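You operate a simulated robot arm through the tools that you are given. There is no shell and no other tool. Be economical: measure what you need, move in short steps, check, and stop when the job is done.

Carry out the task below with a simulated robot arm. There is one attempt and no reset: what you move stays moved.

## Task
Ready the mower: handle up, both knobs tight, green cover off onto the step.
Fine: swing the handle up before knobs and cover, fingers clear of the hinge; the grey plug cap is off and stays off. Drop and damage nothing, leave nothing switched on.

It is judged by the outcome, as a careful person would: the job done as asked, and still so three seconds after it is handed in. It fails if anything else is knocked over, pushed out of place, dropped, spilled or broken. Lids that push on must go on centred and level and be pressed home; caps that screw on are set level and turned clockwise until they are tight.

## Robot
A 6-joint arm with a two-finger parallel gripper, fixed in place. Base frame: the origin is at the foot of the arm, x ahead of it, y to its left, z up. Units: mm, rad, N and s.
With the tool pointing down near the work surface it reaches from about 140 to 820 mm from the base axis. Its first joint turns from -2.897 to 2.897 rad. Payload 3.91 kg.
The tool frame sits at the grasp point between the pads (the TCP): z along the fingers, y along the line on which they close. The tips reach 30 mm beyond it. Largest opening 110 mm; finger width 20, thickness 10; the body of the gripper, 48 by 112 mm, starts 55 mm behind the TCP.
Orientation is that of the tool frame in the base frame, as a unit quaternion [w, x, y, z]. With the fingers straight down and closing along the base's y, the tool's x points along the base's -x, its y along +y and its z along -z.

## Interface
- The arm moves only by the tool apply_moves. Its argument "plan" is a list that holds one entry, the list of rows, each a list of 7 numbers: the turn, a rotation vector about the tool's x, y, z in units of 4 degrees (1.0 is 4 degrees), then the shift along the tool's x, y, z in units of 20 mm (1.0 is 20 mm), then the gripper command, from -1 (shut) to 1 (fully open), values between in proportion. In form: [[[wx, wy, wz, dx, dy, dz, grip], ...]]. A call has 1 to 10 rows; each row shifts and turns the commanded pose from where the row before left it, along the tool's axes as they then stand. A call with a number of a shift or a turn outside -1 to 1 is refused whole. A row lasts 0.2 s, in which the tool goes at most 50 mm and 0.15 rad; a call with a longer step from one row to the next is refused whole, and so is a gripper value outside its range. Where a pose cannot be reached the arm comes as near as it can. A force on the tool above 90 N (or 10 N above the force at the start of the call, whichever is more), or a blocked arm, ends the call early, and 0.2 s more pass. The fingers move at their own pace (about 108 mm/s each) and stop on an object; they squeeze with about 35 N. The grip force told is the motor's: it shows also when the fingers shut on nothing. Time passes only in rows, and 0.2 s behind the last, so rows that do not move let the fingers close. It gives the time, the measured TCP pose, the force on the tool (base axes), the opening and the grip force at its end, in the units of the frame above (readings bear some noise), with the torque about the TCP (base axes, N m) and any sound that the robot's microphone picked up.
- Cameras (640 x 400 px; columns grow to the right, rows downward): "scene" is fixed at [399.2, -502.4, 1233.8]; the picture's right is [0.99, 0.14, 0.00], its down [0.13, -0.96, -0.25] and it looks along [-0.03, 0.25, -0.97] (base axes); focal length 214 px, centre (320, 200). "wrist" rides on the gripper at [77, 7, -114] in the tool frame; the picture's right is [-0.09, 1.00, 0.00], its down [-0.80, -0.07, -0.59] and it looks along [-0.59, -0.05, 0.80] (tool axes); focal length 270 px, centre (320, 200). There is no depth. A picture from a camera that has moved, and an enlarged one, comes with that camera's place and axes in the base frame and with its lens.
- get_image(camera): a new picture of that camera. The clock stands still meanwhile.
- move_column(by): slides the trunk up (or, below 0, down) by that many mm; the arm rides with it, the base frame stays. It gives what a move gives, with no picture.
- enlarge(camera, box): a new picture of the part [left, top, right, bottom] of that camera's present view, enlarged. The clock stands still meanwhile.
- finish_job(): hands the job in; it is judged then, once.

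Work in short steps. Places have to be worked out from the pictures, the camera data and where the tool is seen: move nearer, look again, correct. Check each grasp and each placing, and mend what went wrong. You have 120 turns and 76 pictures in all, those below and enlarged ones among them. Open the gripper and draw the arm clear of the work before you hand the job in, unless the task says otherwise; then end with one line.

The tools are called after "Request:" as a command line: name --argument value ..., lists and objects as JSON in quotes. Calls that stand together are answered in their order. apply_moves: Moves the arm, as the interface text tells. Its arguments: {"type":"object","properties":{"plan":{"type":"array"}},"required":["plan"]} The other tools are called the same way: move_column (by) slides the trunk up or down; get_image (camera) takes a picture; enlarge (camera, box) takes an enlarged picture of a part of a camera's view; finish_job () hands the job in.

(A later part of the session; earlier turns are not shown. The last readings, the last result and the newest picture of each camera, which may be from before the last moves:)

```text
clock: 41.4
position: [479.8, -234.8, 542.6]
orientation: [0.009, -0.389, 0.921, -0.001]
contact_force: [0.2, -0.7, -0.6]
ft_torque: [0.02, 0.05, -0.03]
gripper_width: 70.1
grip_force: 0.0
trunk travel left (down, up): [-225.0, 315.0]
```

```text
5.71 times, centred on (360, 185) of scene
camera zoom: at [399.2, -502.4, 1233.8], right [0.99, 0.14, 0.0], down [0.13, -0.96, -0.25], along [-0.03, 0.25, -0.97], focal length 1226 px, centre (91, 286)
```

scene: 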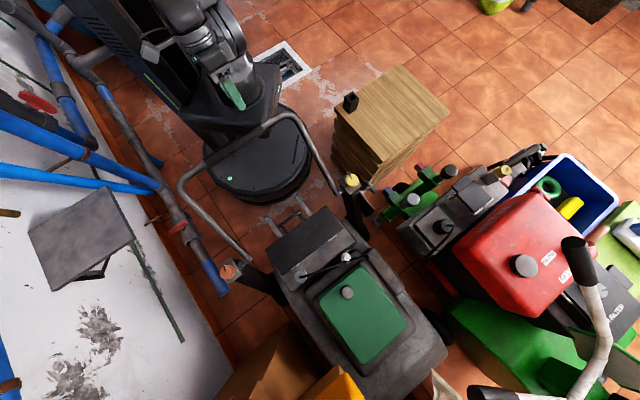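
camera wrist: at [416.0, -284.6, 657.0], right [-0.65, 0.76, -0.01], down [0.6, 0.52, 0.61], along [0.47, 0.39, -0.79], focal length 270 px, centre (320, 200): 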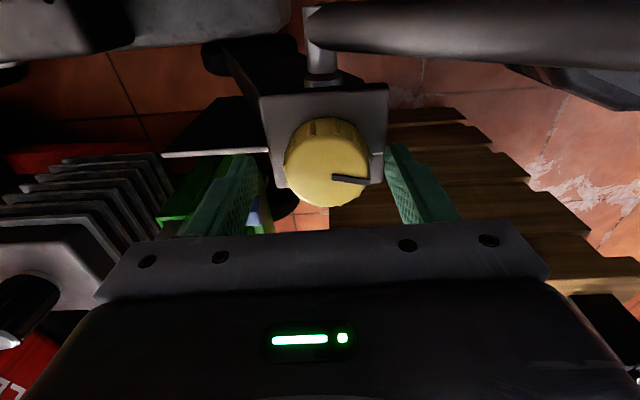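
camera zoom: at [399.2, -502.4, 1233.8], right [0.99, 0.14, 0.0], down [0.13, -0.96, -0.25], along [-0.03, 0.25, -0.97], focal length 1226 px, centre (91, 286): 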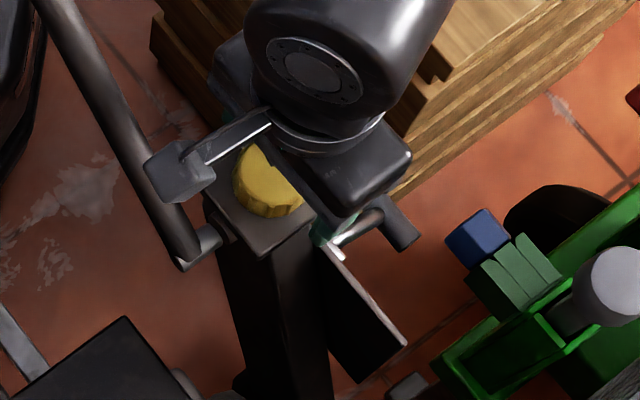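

The knob is about 5 mm off-centre between the fingers and already overlaps the pads in height. I centre, narrow and close.

Request:
apply_moves --plan '[[[0, 0, 0, 0.15, 0.26, -0.1, 0.1], [0, 0, 0, 0, 0, 0, -0.1], [0, 0, 0, 0, 0, 0, -1], [0, 0, 0, 0, 0, 0, -1]]]'

Request:
enlarge --camera "wrist" --box '[200, 60, 440, 210]'

```text
clock: 42.4
position: [473.1, -232.7, 546.5]
orientation: [0.008, -0.388, 0.921, -0.003]
contact_force: [-0.6, 1.5, -6.8]
ft_torque: [0.01, -0.43, 0.04]
gripper_width: 48.6
grip_force: 45.2
trunk travel left (down, up): [-225.0, 315.0]
```

```text
2.67 times, centred on (320, 135) of wrist
camera zoom: at [411.3, -284.2, 661.6], right [-0.65, 0.76, -0.01], down [0.6, 0.52, 0.61], along [0.46, 0.39, -0.79], focal length 721 px, centre (320, 373)
```

zoom: 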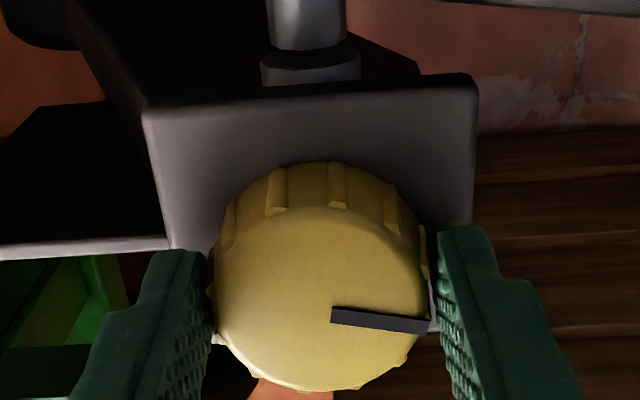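

Knob gripped at 48.6 mm. I turn clockwise (tool +z), watching the torque.

Request:
apply_moves --plan '[[[0, 0, 1, 0, 0, 0, -1], [0, 0, 1, 0, 0, 0, -1], [0, 0, 1, 0, 0, 0, -1], [0, 0, 1, 0, 0, 0, -1], [0, 0, 1, 0, 0, 0, -1], [0, 0, 1, 0, 0, 0, -1]]]'

Request:
enlarge --camera "wrist" --box '[200, 60, 440, 210]'

```text
clock: 43.8
position: [473.4, -233.2, 547.1]
orientation: [0.006, -0.189, 0.982, 0.001]
contact_force: [-11.3, 3.6, -22.1]
ft_torque: [0.03, 0.24, -0.01]
gripper_width: 48.3
grip_force: 45.0
trunk travel left (down, up): [-225.0, 315.0]
```

```text
2.67 times, centred on (320, 135) of wrist
camera zoom: at [396.3, -255.9, 662.0], right [-0.29, 0.96, 0.0], down [0.76, 0.23, 0.61], along [0.58, 0.17, -0.8], focal length 721 px, centre (320, 373)
```

zoom: 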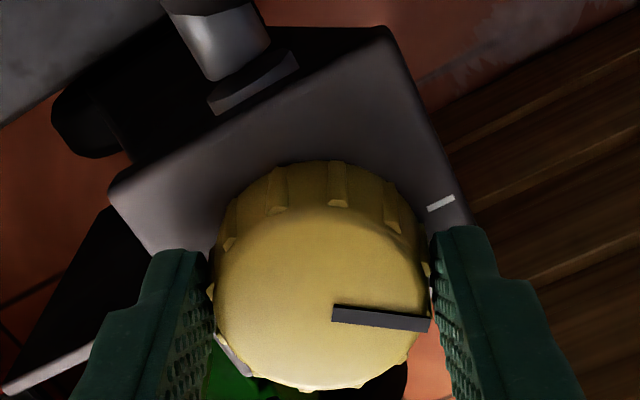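

The knob turns with the gripper (24° so far). I continue.

Request:
apply_moves --plan '[[[0, 0, 1, 0, 0, 0.05, -1], [0, 0, 1, 0, 0, 0.05, -1], [0, 0, 1, 0, 0, 0, -1], [0, 0, 1, 0, 0, 0, -1], [0, 0, 1, 0, 0, 0, -1], [0, 0, 1, 0, 0, 0, -1], [0, 0, 1, 0, 0, 0, -1], [0, 0, 1, 0, 0, 0, -1], [0, 0, 1, 0, 0, 0, -1], [0, 0, 1, 0, 0, 0, -1]]]'

Request:
apply_moves --plan '[[[0, 0, 1, 0, 0, 0, -1], [0, 0, 1, 0, 0, 0, -1], [0, 0, 1, 0, 0, 0, -1], [0, 0, 1, 0, 0, 0, -1]]]'

Request:
enlarge --camera "wrist" --box '[200, 60, 440, 210]'

```text
clock: 46.0
position: [474.9, -232.3, 547.0]
orientation: [0.008, 0.16, 0.987, 0.003]
contact_force: [-25.1, 6.5, 13.4]
ft_torque: [-0.24, 0.28, 0.02]
gripper_width: 48.3
grip_force: 45.0
trunk travel left (down, up): [-225.0, 315.0]
```

```text
clock: 47.0
position: [474.7, -232.7, 546.7]
orientation: [0.007, 0.295, 0.956, 0.004]
contact_force: [-25.3, 7.2, 14.9]
ft_torque: [-0.38, 0.67, 0.02]
gripper_width: 48.2
grip_force: 44.7
trunk travel left (down, up): [-225.0, 315.0]
```

```text
2.67 times, centred on (320, 135) of wrist
camera zoom: at [410.6, -184.1, 662.3], right [0.63, 0.77, 0.01], down [0.61, -0.51, 0.6], along [0.47, -0.37, -0.8], focal length 721 px, centre (320, 373)
```

zoom: 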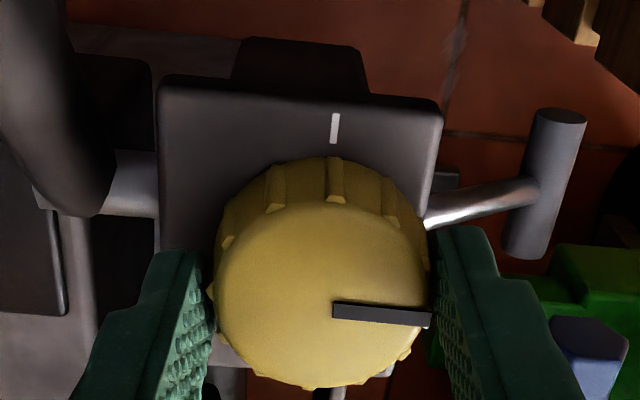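

80° turned with no end torque yet. I continue in smaller batches.

Request:
apply_moves --plan '[[[0, 0, 1, 0, 0, 0, -1], [0, 0, 1, 0, 0, 0, -1], [0, 0, 1, 0, 0, 0, -1], [0, 0, 1, 0, 0, 0, -1], [0, 0, 1, 0, 0, 0, -1], [0, 0, 1, 0, 0, 0, -1]]]'

Request:
apply_moves --plan '[[[0, 0, 1, 0, 0, 0, -1], [0, 0, 1, 0, 0, 0, -1], [0, 0, 1, 0, 0, 0, -1]]]'

Request:
enlarge --camera "wrist" --box '[200, 60, 440, 210]'

```text
clock: 48.4
position: [473.6, -232.8, 548.2]
orientation: [0.007, 0.486, 0.874, 0.006]
contact_force: [-14.7, 8.4, 13.1]
ft_torque: [-0.52, 0.29, 0.03]
gripper_width: 48.3
grip_force: 44.7
trunk travel left (down, up): [-225.0, 315.0]
```

```text
clock: 49.2
position: [474.6, -232.8, 547.6]
orientation: [0.008, 0.575, 0.818, 0.008]
contact_force: [-9.6, -6.4, 12.8]
ft_torque: [-0.66, 0.34, 1.47]
gripper_width: 48.5
grip_force: 45.2
trunk travel left (down, up): [-225.0, 315.0]
```

```text
2.67 times, centred on (320, 135) of wrist
camera zoom: at [450.8, -159.8, 662.8], right [0.97, 0.25, 0.02], down [0.19, -0.78, 0.6], along [0.17, -0.57, -0.8], focal length 721 px, centre (320, 373)
```

zoom: 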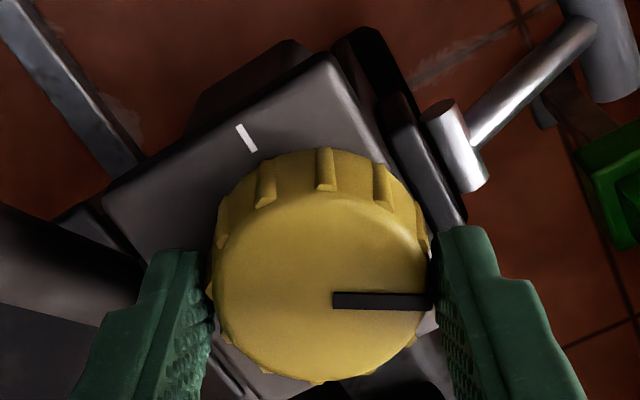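

Torque rises to 1.47 N·m at ~113°, so the stop is reached. One more nudge to confirm it.

Request:
apply_moves --plan '[[[0, 0, 1, 0, 0, 0, -1], [0, 0, 0, 0, 0, 0, -1]]]'

Request:
enlarge --camera "wrist" --box '[200, 60, 440, 210]'

```text
clock: 49.8
position: [474.5, -234.4, 547.2]
orientation: [0.007, 0.604, 0.797, 0.007]
contact_force: [-8.3, -13.5, 16.5]
ft_torque: [-0.34, 0.2, 1.1]
gripper_width: 48.8
grip_force: 44.4
trunk travel left (down, up): [-225.0, 315.0]
```

```text
2.67 times, centred on (320, 135) of wrist
camera zoom: at [456.2, -158.7, 662.8], right [0.98, 0.19, 0.02], down [0.14, -0.79, 0.6], along [0.13, -0.58, -0.8], focal length 721 px, centre (320, 373)
```

zoom: 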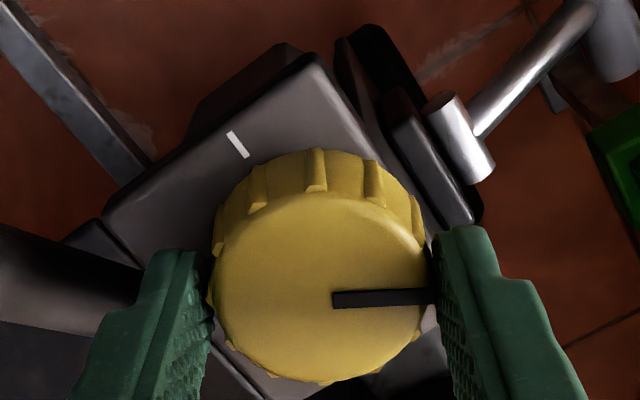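

The knob no longer follows: tight. I release and lift, then unwind the wrist on the way to the orange knob.

Request:
apply_moves --plan '[[[0, 0, 0, 0, 0, 0, 0.27], [0, 0, 0, 0, 0, 0, 0.27], [0, 0, 0, 0, 0, -1, 0.27], [0, 0, 0, 0, 0, -1, 0.27], [0, 0, 0, 0, 0, -1, 0.27], [0, 0, -1, 0, 0, -1, 0.27], [0, 0, -1, 0, 0, -1, 0.27], [0, 0, -1, 0, 0, -1, 0.27], [0, 0, -1, 0, 0, -1, 0.27], [0, 0, -1, 0, 0, -1, 0.27]]]'

Request:
apply_moves --plan '[[[0, 0, -1, 0, 0, -1, 0.27], [0, 0, -1, 0, 0, -1, 0.27], [0, 0, -1, 0, 0, -1, 0.27], [0, 0, -1, 0, 0, -1, 0.27], [0, 0, -1, 0, 0, 0, 0.27], [0, 0, -1, 0, 0, 0, 0.27], [0, 0, -1, 0, 0, 0, 0.27], [0, 0, -1, 0, 0, 0, 0.27], [0, 0, -1, 0, 0, 0, 0.27], [0, 0, -1, 0, 0, 0, 0.27]]]'

Request:
enlarge --camera "scene" --box '[320, 150, 400, 220]'

```text
clock: 52.0
position: [472.8, -233.1, 706.9]
orientation: [0.006, 0.455, 0.89, 0.006]
contact_force: [0.8, 0.7, -1.0]
ft_torque: [-0.03, 0.0, -0.02]
gripper_width: 69.8
grip_force: 0.2
trunk travel left (down, up): [-225.0, 315.0]
```

```text
clock: 54.2
position: [470.8, -231.2, 785.3]
orientation: [0.008, 0.122, 0.992, 0.003]
contact_force: [0.9, 0.5, 0.3]
ft_torque: [0.03, -0.01, 0.0]
gripper_width: 69.9
grip_force: 0.0
trunk travel left (down, up): [-225.0, 315.0]
```

```text
5.71 times, centred on (360, 185) of scene
camera zoom: at [399.2, -502.4, 1233.8], right [0.99, 0.14, 0.0], down [0.13, -0.96, -0.25], along [-0.03, 0.25, -0.97], focal length 1226 px, centre (91, 286)
```

zoom: 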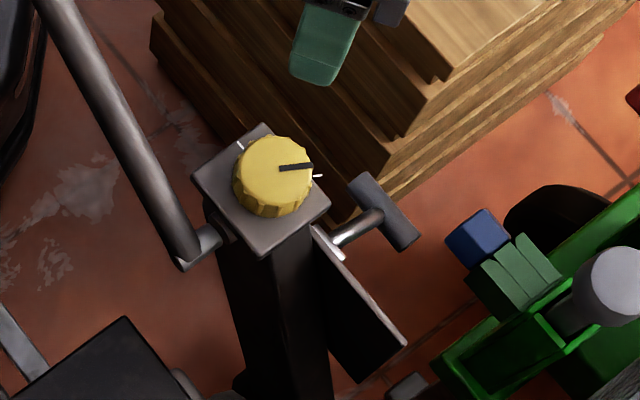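

Yellow pointer now sits on the tight mark. Travelling high to the orange knob near (119,-590).

Request:
apply_moves --plan '[[[0, 0, 0, 0.58, -0.99, 0, 0.27], [0, 0, 0, 0.58, -0.99, 0, 0.27], [0, 0, 0, 0.58, -0.99, 0, 0.27], [0, 0, 0, 0.58, -0.99, 0, 0.27], [0, 0, 0, 0.58, -0.99, 0, 0.27], [0, 0, 0, 0.58, -0.99, 0, 0.27], [0, 0, 0, 0.58, -0.99, 0, 0.27], [0, 0, 0, 0.58, -0.99, 0, 0.27], [0, 0, 0, 0.58, -0.99, 0, 0.27], [0, 0, 0, 0.58, -0.99, 0, 0.27]]]'

Request:
apply_moves --plan '[[[0, 0, 0, 0.58, -0.99, 0, 0.27], [0, 0, 0, 0.58, -0.99, 0, 0.27], [0, 0, 0, 0.58, -0.99, 0, 0.27], [0, 0, 0, 0.58, -0.99, 0, 0.27], [0, 0, 0, 0.58, -0.99, 0, 0.27], [0, 0, 0, 0.58, -0.99, 0, 0.27]]]'

Request:
get_image --camera "wrist"

Request:
get_image --camera "scene"

```text
clock: 56.4
position: [311.4, -398.3, 782.7]
orientation: [0.009, 0.124, 0.992, 0.002]
contact_force: [-0.1, 0.1, 0.0]
ft_torque: [-0.03, -0.01, -0.02]
gripper_width: 69.9
grip_force: 0.0
trunk travel left (down, up): [-225.0, 315.0]
```

```text
clock: 57.8
position: [213.5, -493.2, 780.8]
orientation: [0.009, 0.125, 0.992, 0.002]
contact_force: [0.2, 0.2, 0.0]
ft_torque: [-0.04, 0.03, 0.02]
gripper_width: 69.8
grip_force: 0.1
trunk travel left (down, up): [-225.0, 315.0]
```

```text
33 pictures are left
camera wrist: at [136.0, -469.8, 895.5], right [0.33, 0.94, 0.01], down [0.75, -0.27, 0.61], along [0.58, -0.19, -0.79], focal length 270 px, centre (320, 200)
```

wrist: 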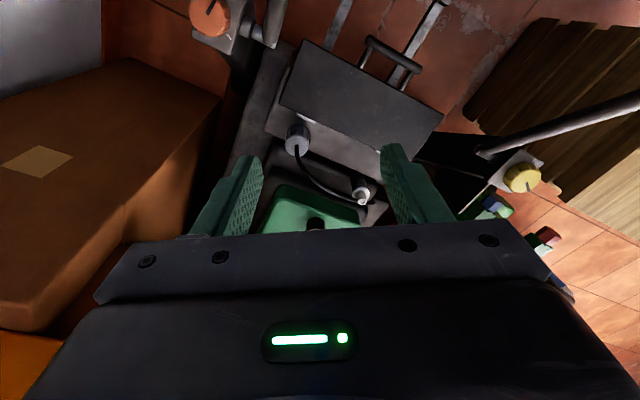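

```text
32 pictures are left
```

scene: 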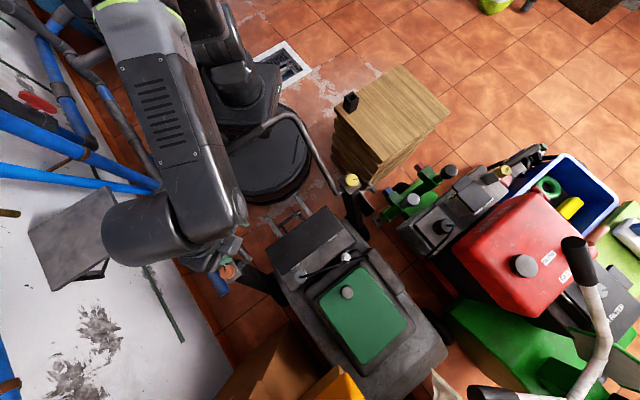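

Orange knob confirmed near (117,-590). I move above it, rotate the tool a little clockwise and descend partway.

Request:
apply_moves --plan '[[[0, 0, 0, 0.585, -0.98, 0, 0.27], [0, 0, 0, 0.585, -0.98, 0, 0.27], [0, 0, 0, 0.585, -0.98, 0, 0.27], [0, 0, 0, 0.585, -0.98, 0.5, 0.27], [0, 0, 0, 0.585, -0.98, 0.5, 0.27], [0, 0, 0, 0.585, -0.98, 0.5, 0.27], [0, 0, 1, 0, 0, 1, 0.27], [0, 0, 1, 0, 0, 1, 0.27], [0, 0, 1, 0, 0, 1, 0.27], [0, 0, 1, 0, 0, 1, 0.27]]]'

Request:
get_image --camera "wrist"

```text
clock: 60.0
position: [118.2, -591.1, 666.9]
orientation: [0.009, 0.26, 0.966, 0.005]
contact_force: [-0.2, -0.2, -0.6]
ft_torque: [-0.02, 0.02, 0.04]
gripper_width: 70.1
grip_force: 0.1
trunk travel left (down, up): [-225.0, 315.0]
```

```text
31 pictures are left
camera wrist: at [50.3, -548.2, 782.0], right [0.58, 0.82, 0.01], down [0.65, -0.47, 0.6], along [0.5, -0.34, -0.8], focal length 270 px, centre (320, 200)
```

wrist: 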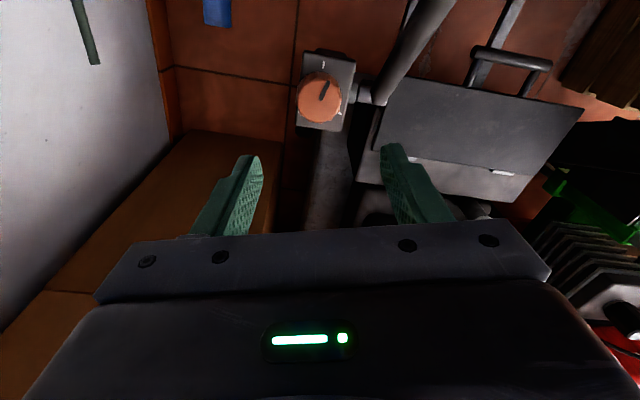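

TCP is centred on the orange knob. I descend to just above it with a slightly narrower opening and check.

Request:
apply_moves --plan '[[[0, 0, 0, 0, 0, 1, 0.15], [0, 0, 0, 0, 0, 1, 0.15], [0, 0, 0, 0, 0, 1, 0.15], [0, 0, 0, 0, 0, 1, 0.15], [0, 0, 0, 0, 0, 0.3, 0.15]]]'

Request:
enlarge --camera "wrist" --box '[200, 60, 440, 210]'

```text
clock: 61.2
position: [120.5, -592.9, 580.4]
orientation: [0.008, 0.26, 0.966, 0.004]
contact_force: [0.9, -0.2, 0.2]
ft_torque: [-0.03, -0.01, 0.01]
gripper_width: 63.4
grip_force: 0.0
trunk travel left (down, up): [-225.0, 315.0]
```

```text
2.67 times, centred on (320, 135) of wrist
camera zoom: at [52.7, -548.1, 695.5], right [0.58, 0.82, 0.01], down [0.65, -0.47, 0.6], along [0.5, -0.34, -0.8], focal length 721 px, centre (320, 373)
```

zoom: 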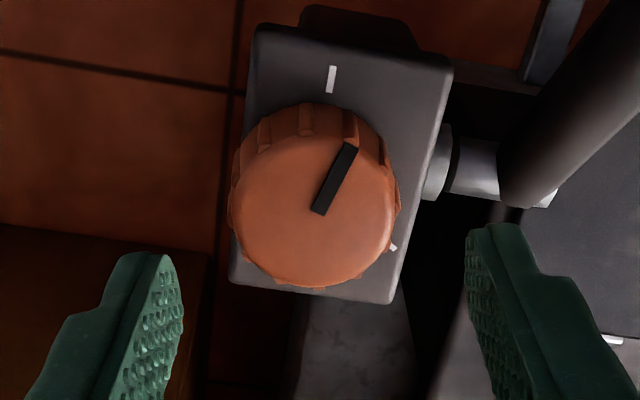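

The knob is ~5 mm further from the camera than the TCP. I correct, narrow to 57 mm (clear of the hinge stub) and descend.

Request:
apply_moves --plan '[[[0, 0, 0, -0.27, -0.06, 0, 0.04], [0, 0, 0, 0, 0, 0.55, 0.04], [0, 0, 0, 0, 0, 0.55, 0.04], [0, 0, 0, 0, 0, 0.5, 0.04]]]'

Request:
enlarge --camera "wrist" --box '[200, 60, 440, 210]'

```text
clock: 62.2
position: [122.8, -594.1, 549.9]
orientation: [0.009, 0.261, 0.965, 0.004]
contact_force: [0.8, -0.3, -0.5]
ft_torque: [0.0, -0.01, 0.01]
gripper_width: 57.1
grip_force: 0.1
trunk travel left (down, up): [-225.0, 315.0]
```

```text
2.67 times, centred on (320, 135) of wrist
camera zoom: at [56.1, -550.1, 665.0], right [0.58, 0.82, 0.01], down [0.65, -0.47, 0.6], along [0.5, -0.34, -0.8], focal length 721 px, centre (320, 373)
```

zoom: 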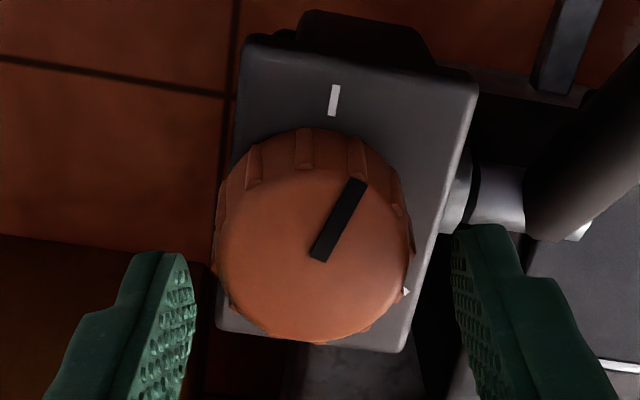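

I had the sign of the x correction reversed: the knob lies about 7 mm towards the camera side. I correct that and close gently.

Request:
apply_moves --plan '[[[0, 0, 0, 0.36, -0.12, 0, 0.04], [0, 0, 0, 0, 0, 0.15, 0.04], [0, 0, 0, 0, 0, 0, -1], [0, 0, 0, 0, 0, 0, -1]]]'

Request:
enlarge --camera "wrist" --box '[200, 60, 440, 210]'

```text
clock: 63.2
position: [116.2, -591.9, 547.5]
orientation: [0.007, 0.261, 0.965, 0.006]
contact_force: [1.6, 6.8, 0.3]
ft_torque: [0.35, -0.02, 0.0]
gripper_width: 42.7
grip_force: 44.7
trunk travel left (down, up): [-225.0, 315.0]
```

```text
2.67 times, centred on (320, 135) of wrist
camera zoom: at [49.8, -547.9, 662.0], right [0.58, 0.82, 0.01], down [0.65, -0.47, 0.6], along [0.5, -0.34, -0.8], focal length 721 px, centre (320, 373)
```

zoom: 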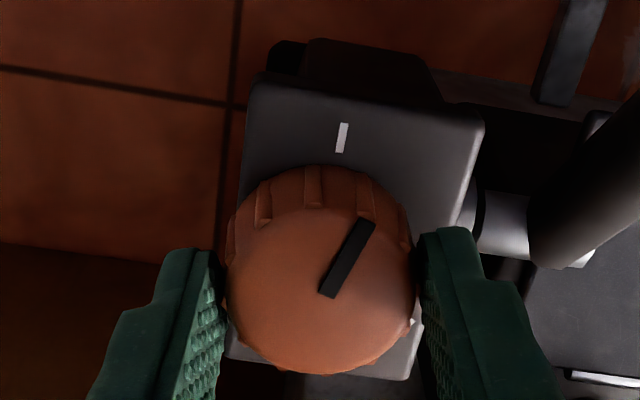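

Orange knob gripped at 42.7 mm. I turn clockwise.

Request:
apply_moves --plan '[[[0, 0, 1, 0, 0, 0, -1], [0, 0, 1, 0, 0, 0, -1], [0, 0, 1, 0, 0, 0, -1], [0, 0, 1, 0, 0, 0, -1], [0, 0, 1, 0, 0, 0, -1], [0, 0, 1, 0, 0, 0, -1], [0, 0, 1, 0, 0, 0, -1], [0, 0, 1, 0, 0, 0, -1], [0, 0, 1, 0, 0, 0, -1], [0, 0, 1, 0, 0, 0, -1]]]'

Request:
apply_moves --plan '[[[0, 0, 1, 0, 0, 0, -1], [0, 0, 1, 0, 0, 0, -1], [0, 0, 1, 0, 0, 0, -1], [0, 0, 1, 0, 0, 0, -1], [0, 0, 1, 0, 0, 0, -1], [0, 0, 1, 0, 0, 0, -1]]]'

Request:
enlarge --camera "wrist" --box '[200, 60, 440, 210]'

```text
clock: 65.4
position: [117.1, -592.4, 546.6]
orientation: [0.006, 0.575, 0.818, 0.008]
contact_force: [-4.6, 22.4, -15.5]
ft_torque: [0.0, 0.05, 0.04]
gripper_width: 42.4
grip_force: 44.8
trunk travel left (down, up): [-225.0, 315.0]
```

```text
clock: 66.8
position: [115.3, -594.4, 547.9]
orientation: [0.003, 0.733, 0.68, 0.007]
contact_force: [-14.1, 20.6, -18.6]
ft_torque: [0.01, 0.45, 0.03]
gripper_width: 42.0
grip_force: 45.2
trunk travel left (down, up): [-225.0, 315.0]
```

```text
2.67 times, centred on (320, 135) of wrist
camera zoom: at [124.4, -517.8, 664.1], right [0.99, -0.16, 0.02], down [-0.14, -0.8, 0.59], along [-0.08, -0.58, -0.81], focal length 721 px, centre (320, 373)
```

zoom: 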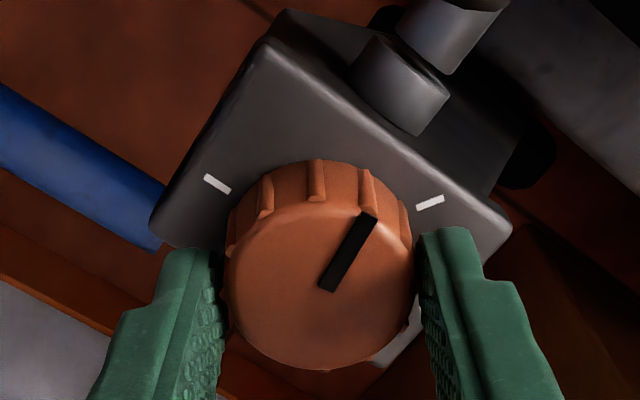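

The pointer is approaching the tight mark. I continue until the torque rises.

Request:
apply_moves --plan '[[[0, 0, 1, 0, 0, 0, -1], [0, 0, 1, 0, 0, 0, -1], [0, 0, 1, 0, 0, 0, -1], [0, 0, 1, 0, 0, 0, -1], [0, 0, 1, 0, 0, 0, -1], [0, 0, 1, 0, 0, 0, -1]]]'

Request:
apply_moves --plan '[[[0, 0, 1, 0, 0, 0, -1], [0, 0, 1, 0, 0, 0, -1], [0, 0, 1, 0, 0, 0, -1]]]'

Request:
enlarge --camera "wrist" --box '[200, 60, 440, 210]'

```text
clock: 68.2
position: [115.4, -591.6, 547.4]
orientation: [0.003, 0.859, 0.513, 0.009]
contact_force: [-27.7, 16.8, -8.9]
ft_torque: [-0.17, 1.13, 0.11]
gripper_width: 42.4
grip_force: 45.3
trunk travel left (down, up): [-225.0, 315.0]
```

```text
clock: 69.0
position: [113.6, -591.2, 547.3]
orientation: [0.001, 0.907, 0.42, 0.009]
contact_force: [-44.7, 19.6, -6.8]
ft_torque: [-0.05, 1.66, 0.14]
gripper_width: 42.5
grip_force: 44.7
trunk travel left (down, up): [-225.0, 315.0]
```

```text
2.67 times, centred on (320, 135) of wrist
camera zoom: at [165.6, -539.3, 664.8], right [0.7, -0.71, 0.01], down [-0.58, -0.57, 0.58], along [-0.41, -0.41, -0.81], focal length 721 px, centre (320, 373)
```

zoom: 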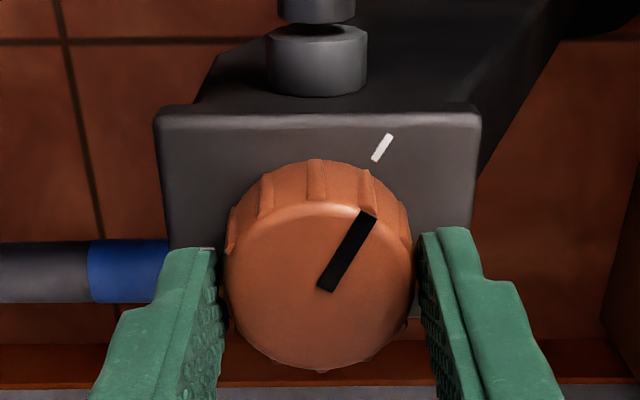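

The pointer is almost on the mark. A few more degrees to feel tightness.

Request:
apply_moves --plan '[[[0, 0, 1, 0, 0, 0, -1], [0, 0, 1, 0, 0, 0, -1], [0, 0, 1, 0, 0, 0, -1]]]'

Request:
apply_moves --plan '[[[0, 0, 1, 0, 0, 0, -1], [0, 0, 1, 0, 0, 0, -1], [0, 0, 0, 0, 0, 0, -1]]]'

Request:
enlarge --camera "wrist" --box '[200, 60, 440, 210]'

```text
clock: 69.8
position: [113.8, -591.0, 547.9]
orientation: [0.001, 0.947, 0.322, 0.01]
contact_force: [-41.1, 14.8, -1.9]
ft_torque: [0.72, 1.24, 0.96]
gripper_width: 42.9
grip_force: 45.2
trunk travel left (down, up): [-225.0, 315.0]
```

```text
clock: 70.6
position: [116.3, -590.2, 548.1]
orientation: [0.0, 0.966, 0.257, 0.01]
contact_force: [-29.2, 24.3, 7.3]
ft_torque: [0.95, 0.59, 0.4]
gripper_width: 42.7
grip_force: 45.1
trunk travel left (down, up): [-225.0, 315.0]
```

```text
2.67 times, centred on (320, 135) of wrist
camera zoom: at [182.5, -559.3, 665.6], right [0.42, -0.91, 0.0], down [-0.74, -0.34, 0.58], along [-0.52, -0.24, -0.82], focal length 721 px, centre (320, 373)
```

zoom: 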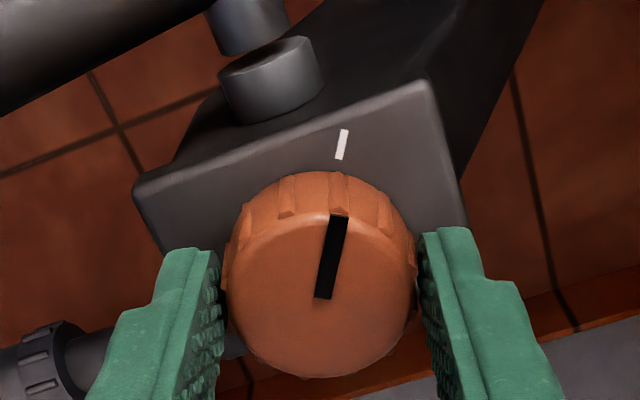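

The pointer is on the tight mark and the grip slipped against the stop, so both knobs are tight. I release, lift and unwind the wrist.

Request:
apply_moves --plan '[[[0, 0, 0, 0, 0, 0, 0.2], [0, 0, 0, 0, 0, 0, 0.2], [0, 0, 0, 0, 0, -1, 0.2], [0, 0, 0, 0, 0, -1, 0.2], [0, 0, 0, 0, 0, -1, 0.2], [0, 0, 0, 0, 0, -1, 0.2], [0, 0, -1, 0, 0, -1, 0.2], [0, 0, -1, 0, 0, -1, 0.2], [0, 0, -1, 0, 0, -1, 0.2], [0, 0, -1, 0, 0, -1, 0.2]]]'

Request:
apply_moves --plan '[[[0, 0, -1, 0, 0, -1, 0.2], [0, 0, -1, 0, 0, -1, 0.2], [0, 0, -1, 0, 0, 0, 0.2], [0, 0, -1, 0, 0, 0, 0.2], [0, 0, -1, 0, 0, 0, 0.2], [0, 0, -1, 0, 0, 0, 0.2], [0, 0, -1, 0, 0, 0, 0.2], [0, 0, -1, 0, 0, 0, 0.2], [0, 0, -1, 0, 0, 0, 0.2], [0, 0, -1, 0, 0, 0, 0.2]]]'

Request:
apply_moves --plan '[[[0, 0, -1, 0, 0, 0, 0.2], [0, 0, -1, 0, 0, 0, 0.2], [0, 0, -1, 0, 0, 0, 0.2], [0, 0, -1, 0, 0, 0, 0.2], [0, 0, -1, 0, 0, 0, 0.2], [0, 0, -1, 0, 0, 0, 0.2], [0, 0, -1, 0, 0, 0, 0.2], [0, 0, -1, 0, 0, 0, 0.2], [0, 0, -1, 0, 0, 0, 0.2], [0, 0, -1, 0, 0, 0, 0.2]]]'

Request:
apply_moves --plan '[[[0, 0, -1, 0, 0, 0, 0.2], [0, 0, -1, 0, 0, 0, 0.2], [0, 0, -1, 0, 0, 0, 0.2], [0, 0, -1, 0, 0, 0, 0.2], [0, 0, -1, 0, 0, 0, 0.2], [0, 0, -1, 0, 0, 0, 0.2], [0, 0, -1, 0, 0, 0, 0.2], [0, 0, -1, 0, 0, 0, 0.2], [0, 0, -1, 0, 0, 0, 0.2], [0, 0, -1, 0, 0, 0, 0.2]]]'

Request:
enlarge --camera "scene" --box '[210, 220, 310, 300]'

```text
clock: 72.8
position: [114.8, -592.7, 709.5]
orientation: [0.002, 0.921, 0.39, 0.01]
contact_force: [-0.8, 0.3, 0.7]
ft_torque: [0.0, -0.02, 0.01]
gripper_width: 66.0
grip_force: 0.1
trunk travel left (down, up): [-225.0, 315.0]
```

```text
clock: 75.0
position: [113.8, -593.2, 749.2]
orientation: [0.004, 0.732, 0.682, 0.007]
contact_force: [-0.5, -0.1, -0.3]
ft_torque: [0.0, 0.0, 0.0]
gripper_width: 66.0
grip_force: 0.1
trunk travel left (down, up): [-225.0, 315.0]
```

```text
clock: 77.2
position: [114.2, -592.3, 746.3]
orientation: [0.006, 0.454, 0.891, 0.006]
contact_force: [-0.6, 0.0, 0.7]
ft_torque: [0.0, 0.04, -0.01]
gripper_width: 66.3
grip_force: 0.1
trunk travel left (down, up): [-225.0, 315.0]
```

```text
clock: 79.4
position: [113.8, -593.8, 747.2]
orientation: [0.008, 0.122, 0.992, 0.003]
contact_force: [-0.2, 0.2, 0.5]
ft_torque: [-0.03, 0.0, -0.02]
gripper_width: 66.1
grip_force: 0.0
trunk travel left (down, up): [-225.0, 315.0]
```

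```text
5.00 times, centred on (260, 260) of scene
camera zoom: at [399.2, -502.4, 1233.8], right [0.99, 0.14, 0.0], down [0.13, -0.96, -0.25], along [-0.03, 0.25, -0.97], focal length 1072 px, centre (620, -100)
```

zoom: 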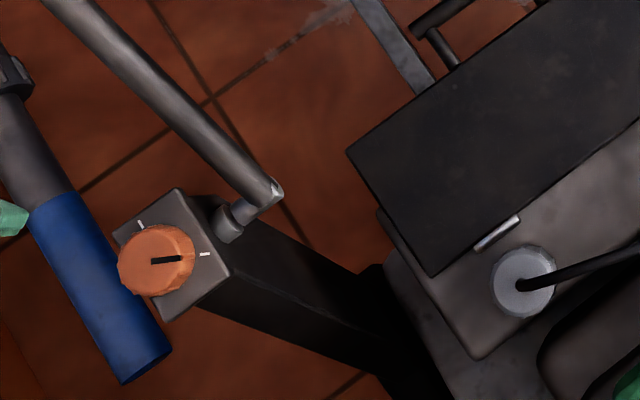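

Orange is tight at its mark. Next I move across to above the cover knob.

Request:
apply_moves --plan '[[[0, 0, 0, -0.99, 0.228, 0, 0.2], [0, 0, 0, -0.99, 0.228, 0, 0.2], [0, 0, 0, -0.99, 0.228, 0, 0.2], [0, 0, 0, -0.99, 0.228, 0, 0.2], [0, 0, 0, -0.99, 0.228, 0, 0.2], [0, 0, 0, -0.99, 0.228, 0, 0.2], [0, 0, 0, -0.99, 0.228, 0, 0.2], [0, 0, 0, -0.99, 0.228, 0, 0.2], [0, 0, 0, -0.99, 0.228, 0, 0.2], [0, 0, 0, -0.99, 0.228, 0, 0.2]]]'

Request:
apply_moves --plan '[[[0, 0, 0, -0.99, 0.228, 0, 0.2], [0, 0, 0, -0.99, 0.228, 0, 0.2], [0, 0, 0, -0.99, 0.228, 0, 0.2], [0, 0, 0, -0.99, 0.228, 0, 0.2], [0, 0, 0, -0.99, 0.228, 0, 0.2], [0, 0, 0, -0.99, 0.228, 0, 0.2], [0, 0, 0, -0.99, 0.228, 0, 0.2], [0, 0, 0, -0.99, 0.228, 0, 0.2], [0, 0, 0, -0.99, 0.228, 0, 0.2]]]'

Request:
apply_moves --plan '[[[0, 0, -1, 0, 0, 0, 0.2], [0, 0, -1, 0, 0, 0, 0.2], [0, 0, -1, 0, 0, 0, 0.2], [0, 0, -1, 0, 0, 0, 0.2], [0, 0, -1, 0, 0, 0, 0.2], [0, 0, -1, 0, 0, 0, 0.2], [0, 0, -1, 0, 0, 0, 0.2], [0, 0, -1, 0, 0, 0, 0.2], [0, 0, -1, 0, 0, 0, 0.2], [0, 0, -1, 0, 0, 0, 0.2]]]'

Request:
apply_moves --plan '[[[0, 0, -1, 0, 0, 0, 0.2], [0, 0, -1, 0, 0, 0, 0.2], [0, 0, -1, 0, 0, 0, 0.2], [0, 0, -1, 0, 0, 0, 0.2], [0, 0, -0.7, 0, 0, 0, 0.2], [0, 0, 0, 0, 0, 1, 0.2], [0, 0, 0, 0, 0, 1, 0.2], [0, 0, 0, 0, 0, 1, 0.2]]]'

Request:
get_image --camera "wrist"

```text
clock: 81.6
position: [315.2, -598.5, 751.3]
orientation: [0.009, 0.124, 0.992, 0.002]
contact_force: [0.1, 0.2, 0.2]
ft_torque: [0.03, -0.04, -0.02]
gripper_width: 66.2
grip_force: 0.1
trunk travel left (down, up): [-225.0, 315.0]
```

```text
clock: 83.6
position: [496.8, -601.4, 753.7]
orientation: [0.008, 0.123, 0.992, 0.003]
contact_force: [0.5, -0.4, 0.7]
ft_torque: [0.04, -0.03, -0.01]
gripper_width: 66.1
grip_force: 0.0
trunk travel left (down, up): [-225.0, 315.0]
```

```text
clock: 85.8
position: [499.0, -600.8, 754.9]
orientation: [0.009, -0.224, 0.974, -0.001]
contact_force: [0.2, 0.0, -0.2]
ft_torque: [-0.02, -0.04, -0.01]
gripper_width: 66.1
grip_force: 0.2
trunk travel left (down, up): [-225.0, 315.0]
```

```text
clock: 87.6
position: [498.5, -600.9, 694.1]
orientation: [0.009, -0.38, 0.925, -0.002]
contact_force: [-0.4, -0.2, 0.3]
ft_torque: [-0.01, 0.01, -0.01]
gripper_width: 66.1
grip_force: 0.0
trunk travel left (down, up): [-225.0, 315.0]
```

```text
23 pictures are left
camera wrist: at [434.9, -650.2, 808.7], right [-0.64, 0.77, -0.01], down [0.61, 0.51, 0.61], along [0.47, 0.38, -0.79], focal length 270 px, centre (320, 200)
```

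wrist: 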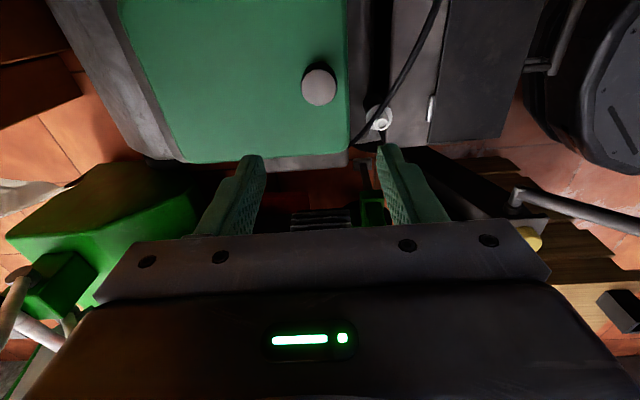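

The knob is nearly below the TCP (about 5 mm along tool x). I descend and recheck.

Request:
apply_moves --plan '[[[0, 0, 0, 0.25, 0, 1, 0.2], [0, 0, 0, 0, 0, 1, 0.2], [0, 0, 0, 0, 0, 1, 0.2], [0, 0, 0, 0, 0, 1, 0.2], [0, 0, 0, 0, 0, 1, 0.2], [0, 0, 0, 0, 0, 1, 0.2], [0, 0, 0, 0, 0, 0.5, 0.2]]]'

Request:
get_image --camera "wrist"

```text
clock: 89.2
position: [501.0, -603.0, 566.1]
orientation: [0.009, -0.379, 0.925, -0.002]
contact_force: [-0.1, 0.3, 0.4]
ft_torque: [-0.03, 0.01, -0.05]
gripper_width: 66.0
grip_force: 0.1
trunk travel left (down, up): [-225.0, 315.0]
```

```text
22 pictures are left
camera wrist: at [436.7, -652.9, 680.3], right [-0.64, 0.77, -0.01], down [0.61, 0.51, 0.61], along [0.47, 0.38, -0.79], focal length 270 px, centre (320, 200)
```

wrist: 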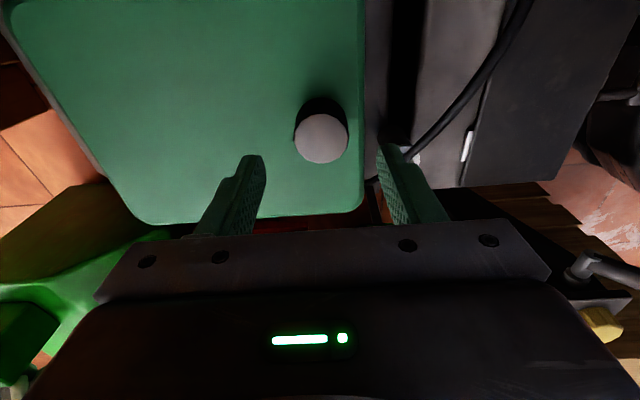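

Knob top is at about z 508. I lower so the tips come about 15 mm below its top, then check.

Request:
apply_moves --plan '[[[0, 0, 0, 0.1, 0, 0.7, 0.1], [0, 0, 0, 0, 0, 0.7, 0.1], [0, 0, 0, 0, 0, 0.7, 0.1]]]'

Request:
enlarge --camera "wrist" --box '[200, 60, 440, 210]'

```text
clock: 90.0
position: [499.6, -605.3, 521.3]
orientation: [0.009, -0.38, 0.925, -0.001]
contact_force: [0.1, -0.2, -0.2]
ft_torque: [0.01, -0.01, -0.01]
gripper_width: 60.5
grip_force: 0.0
trunk travel left (down, up): [-225.0, 315.0]
```

```text
2.67 times, centred on (320, 135) of wrist
camera zoom: at [435.4, -654.8, 636.7], right [-0.64, 0.77, -0.01], down [0.61, 0.51, 0.61], along [0.47, 0.38, -0.79], focal length 721 px, centre (320, 373)
```

zoom: 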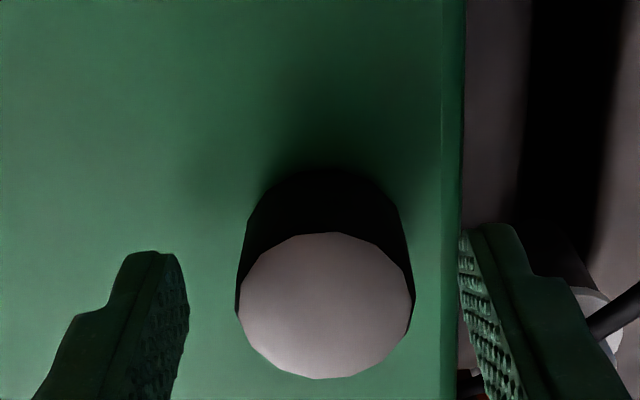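

Good alignment. I go 10 mm lower for a deeper hold and close.

Request:
apply_moves --plan '[[[0, 0, 0, 0, 0.1, 0.5, 0.1], [0, 0, 0, 0, 0, 0, -1], [0, 0, 0, 0, 0, 0, -1], [0, 0, 0, 0, 0, 0, -1]]]'

Request:
apply_moves --plan '[[[0, 0, 0, 0, 0, -0.5, -1], [0, 0, 0, 0, 0, -0.5, -1], [0, 0, 0, 0, 0, 0, -1]]]'

Request:
get_image --camera "wrist"

```text
clock: 91.0
position: [496.7, -603.7, 512.4]
orientation: [0.009, -0.379, 0.925, -0.002]
contact_force: [1.0, -0.4, 0.7]
ft_torque: [0.22, 0.21, 0.04]
gripper_width: 38.7
grip_force: 34.8
trunk travel left (down, up): [-225.0, 315.0]
```

```text
clock: 91.8
position: [496.5, -604.0, 532.5]
orientation: [0.008, -0.379, 0.925, -0.001]
contact_force: [-0.1, 0.2, -3.6]
ft_torque: [0.16, 0.15, -0.02]
gripper_width: 38.9
grip_force: 35.4
trunk travel left (down, up): [-225.0, 315.0]
```

```text
20 pictures are left
camera wrist: at [433.1, -654.1, 646.8], right [-0.64, 0.77, -0.01], down [0.61, 0.51, 0.61], along [0.47, 0.38, -0.79], focal length 270 px, centre (320, 200)
```

wrist: 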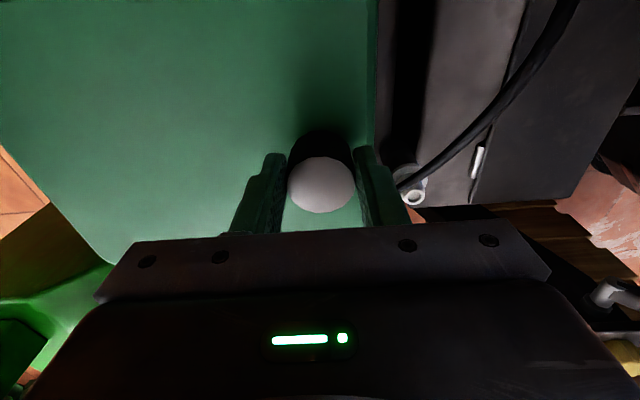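

Cover is lifted cleanly (weight ≈3.6 N, level). I raise it to travel height.

Request:
apply_moves --plan '[[[0, 0, 0, 0, 0, -0.9, -1], [0, 0, 0, 0, 0, -0.9, -1], [0, 0, 0, 0, 0, -0.9, -1], [0, 0, 0, 0, 0, -0.9, -1], [0, 0, 0, 0, 0, -0.9, -1], [0, 0, 0, 0, 0, -0.9, -1], [0, 0, 0, 0, 0, -0.9, -1], [0, 0, 0, 0, 0, -0.9, -1], [0, 0, 0, 0, 0, -0.9, -1], [0, 0, 0, 0, 0, -0.9, -1]]]'

Request:
apply_moves --plan '[[[0, 0, 0, 0, 0.4, -0.8, -1], [0, 0, 0, 0, 0.5, -0.8, -1], [0, 0, 0, 0, 0.6, -0.6, -1], [0, 0, 0, 0, 0.6, -0.6, -1], [0, 0, 0, -0.5, 0.6, 0, -1]]]'

Request:
get_image --camera "scene"

```text
clock: 94.0
position: [493.6, -604.6, 711.2]
orientation: [0.009, -0.379, 0.925, 0.0]
contact_force: [-0.2, -1.8, -3.3]
ft_torque: [0.16, 0.17, 0.01]
gripper_width: 38.5
grip_force: 35.0
trunk travel left (down, up): [-225.0, 315.0]
```

```text
clock: 95.2
position: [460.2, -558.3, 767.7]
orientation: [0.009, -0.38, 0.925, -0.002]
contact_force: [0.1, -0.6, -2.6]
ft_torque: [0.14, 0.21, -0.03]
gripper_width: 38.5
grip_force: 35.0
trunk travel left (down, up): [-225.0, 315.0]
```

```text
19 pictures are left
```

scene: 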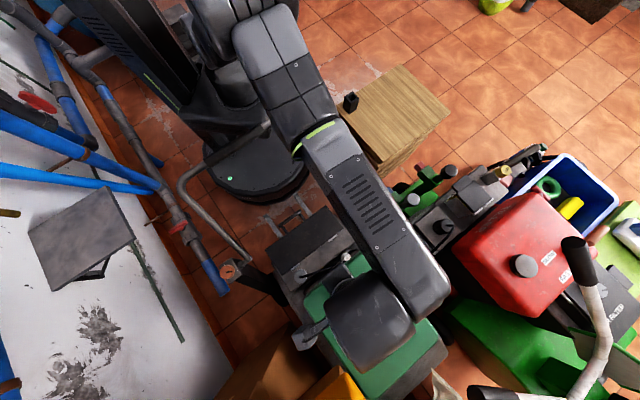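

Cover is held level at z 768. I carry it towards the step in stages.

Request:
apply_moves --plan '[[[0, 0, 0, -1, 0.5, 0, -1], [0, 0, 0, -1, 0.5, 0, -1], [0, 0, 0, -1, 0.5, 0, -1], [0, 0, 0, -1, 0.5, 0, -1], [0, 0, 0, -1, 0.5, 0, -1], [0, 0, 0, -1, 0.5, 0, -1], [0, 0, 0, -1, 0.5, 0, -1], [0, 0, 0, -1, 0.5, 0, -1], [0, 0, 0, -1, 0.5, 0, -1], [0, 0, 0, -1, 0.5, 0, -1]]]'

Request:
apply_moves --plan '[[[0, 0, 0, -1, 0.85, 0, -1], [0, 0, 0, -1, 0.85, 0, -1], [0, 0, 0, -1, 0.85, 0, -1], [0, 0, 0, -1, 0.85, 0, -1], [0, 0, 0, -1, 0.85, 0, -1], [0, 0, 0, -1, 0.85, 0, -1], [0, 0, 0, -1, 0.85, 0, -1], [0, 0, 0, -1, 0.85, 0, -1], [0, 0, 0, -1, 0.85, 0, -1], [0, 0, 0, -1, 0.85, 0, -1]]]'

Request:
get_image --camera "scene"

Request:
get_image --camera "wrist"

```text
clock: 97.4
position: [536.0, -348.8, 769.5]
orientation: [0.009, -0.379, 0.925, -0.002]
contact_force: [-0.5, 0.0, -3.3]
ft_torque: [0.13, 0.2, -0.02]
gripper_width: 38.6
grip_force: 34.7
trunk travel left (down, up): [-225.0, 315.0]
```

```text
clock: 99.6
position: [557.4, -87.9, 770.6]
orientation: [0.009, -0.38, 0.925, -0.002]
contact_force: [-0.7, 0.0, -2.4]
ft_torque: [0.17, 0.2, -0.02]
gripper_width: 38.7
grip_force: 35.3
trunk travel left (down, up): [-225.0, 315.0]
```

```text
18 pictures are left
```

scene: 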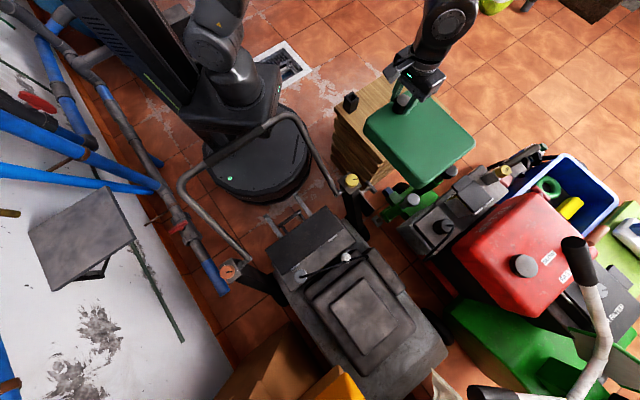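

```text
17 pictures are left
camera wrist: at [493.7, -137.4, 885.7], right [-0.64, 0.77, -0.01], down [0.61, 0.51, 0.61], along [0.47, 0.38, -0.79], focal length 270 px, centre (320, 200)
```

wrist: 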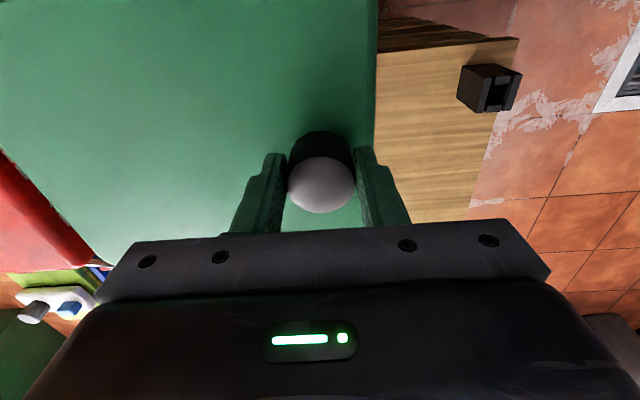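

The deck under the cover is fine and the cover is level. I carry it the remaining stretch to above the step centre.

Request:
apply_moves --plan '[[[0, 0, 0, -0.97, 0.84, 0, -1], [0, 0, 0, -0.97, 0.84, 0, -1], [0, 0, 0, -0.97, 0.84, 0, -1], [0, 0, 0, -0.97, 0.84, 0, -1], [0, 0, 0, -0.97, 0.84, 0, -1], [0, 0, 0, -0.97, 0.84, 0, -1], [0, 0, 0, -0.97, 0.84, 0, -1], [0, 0, 0, -0.97, 0.84, 0, -1], [0, 0, 0, -0.97, 0.84, 0, -1], [0, 0, 0, -0.97, 0.84, 0, -1]]]'

Request:
apply_moves --plan '[[[0, 0, 0, -0.97, 0.84, 0, -1], [0, 0, 0, 0, 0, 1, -1], [0, 0, 0, 0, 0, 1, -1], [0, 0, 0, 0, 0, 1, -1], [0, 0, 0, 0, 0, 1, -1], [0, 0, 0, 0, 0, 1, -1]]]'

Request:
get_image --camera "scene"

Request:
get_image --camera "wrist"

```text
clock: 101.8
position: [577.6, 170.0, 771.8]
orientation: [0.008, -0.379, 0.925, -0.002]
contact_force: [-0.4, 0.0, -3.3]
ft_torque: [0.18, 0.14, -0.02]
gripper_width: 38.6
grip_force: 35.3
trunk travel left (down, up): [-225.0, 315.0]
```

```text
clock: 103.2
position: [582.4, 198.7, 671.4]
orientation: [0.009, -0.38, 0.925, -0.002]
contact_force: [-0.7, -0.6, -3.6]
ft_torque: [0.15, 0.17, 0.05]
gripper_width: 38.7
grip_force: 35.3
trunk travel left (down, up): [-225.0, 315.0]
```

```text
16 pictures are left
```

scene: 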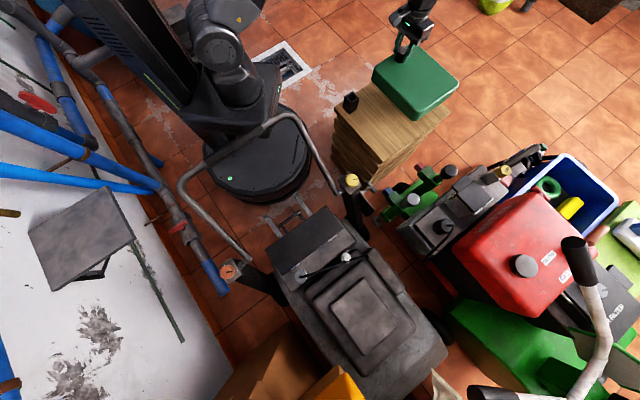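

```text
15 pictures are left
camera wrist: at [518.5, 147.7, 786.7], right [-0.64, 0.77, -0.01], down [0.61, 0.51, 0.61], along [0.47, 0.38, -0.79], focal length 270 px, centre (320, 200)
```

wrist: 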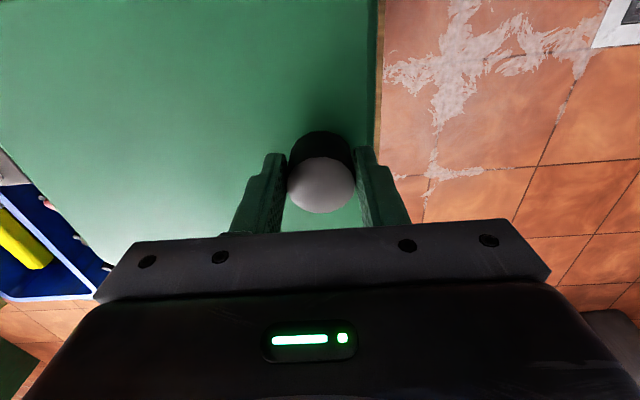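

Cover sits over the step with good u-margins (about 35–45 mm). I shift it 20 mm towards the step's centre and lower.

Request:
apply_moves --plan '[[[0, 0, 0, 0.5, 0, 0.8, -1], [0, 0, 0, 0.5, 0, 0.8, -1], [0, 0, 0, 0, 0, 0.8, -1], [0, 0, 0, 0, 0, 0.8, -1], [0, 0, 0, 0, 0, 0.8, -1], [0, 0, 0, 0, 0, 0.8, -1], [0, 0, 0, 0, 0, 0.6, -1]]]'

Request:
enlarge --camera "scene" --box '[320, 40, 480, 190]'

```text
clock: 104.8
position: [572.4, 181.5, 579.6]
orientation: [0.02, -0.381, 0.924, -0.002]
contact_force: [-10.4, -2.9, 60.3]
ft_torque: [0.38, 3.25, 0.33]
gripper_width: 39.0
grip_force: 35.4
trunk travel left (down, up): [-225.0, 315.0]
stopped in row 7: the force on the tool passed its limit at 107 N (the readings are from after the stop); the commanded pose is now the measured one
```

```text
2.67 times, centred on (400, 115) of scene
camera zoom: at [399.2, -502.4, 1233.8], right [0.99, 0.14, 0.0], down [0.13, -0.96, -0.25], along [-0.03, 0.25, -0.97], focal length 572 px, centre (107, 427)
```

zoom: 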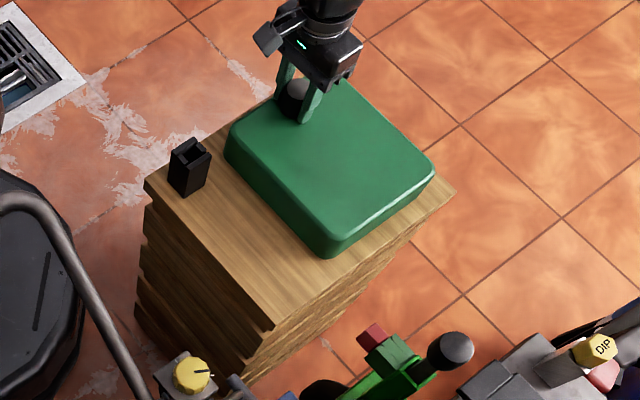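

The cover touched down on the step. I relieve the pressure, then check the force before releasing.

Request:
apply_moves --plan '[[[0, 0, 0, 0, 0, -0.15, -1], [0, 0, 0, 0, 0, 0, -1]]]'

Request:
get_image --camera "wrist"

```text
clock: 105.4
position: [572.9, 182.0, 580.7]
orientation: [0.019, -0.38, 0.925, -0.003]
contact_force: [-3.3, 2.2, 49.3]
ft_torque: [1.77, 1.3, 0.17]
gripper_width: 38.6
grip_force: 34.6
trunk travel left (down, up): [-225.0, 315.0]
```

```text
13 pictures are left
camera wrist: at [506.8, 130.8, 693.5], right [-0.64, 0.77, -0.01], down [0.6, 0.51, 0.62], along [0.49, 0.39, -0.78], focal length 270 px, centre (320, 200)
```

wrist: 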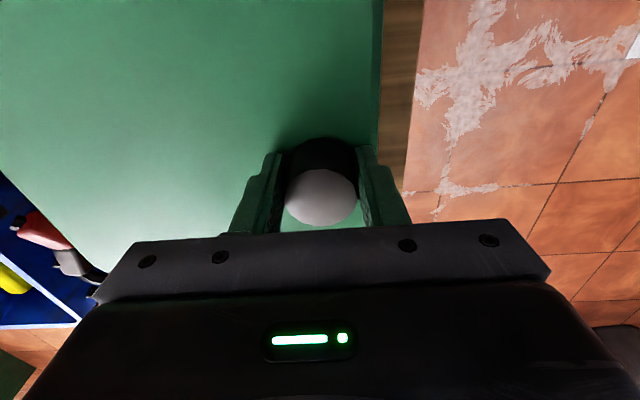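

The cover lies fully within the step top with margins on all sides. I ease up until the load is nearly zero.

Request:
apply_moves --plan '[[[0, 0, 0, 0, 0, -0.2, -1], [0, 0, 0, 0, 0, 0, -1]]]'

```text
clock: 106.0
position: [572.5, 183.3, 580.0]
orientation: [0.015, -0.381, 0.925, -0.003]
contact_force: [5.4, 4.8, 16.7]
ft_torque: [1.34, -0.08, -0.43]
gripper_width: 38.9
grip_force: 35.1
trunk travel left (down, up): [-225.0, 315.0]
```

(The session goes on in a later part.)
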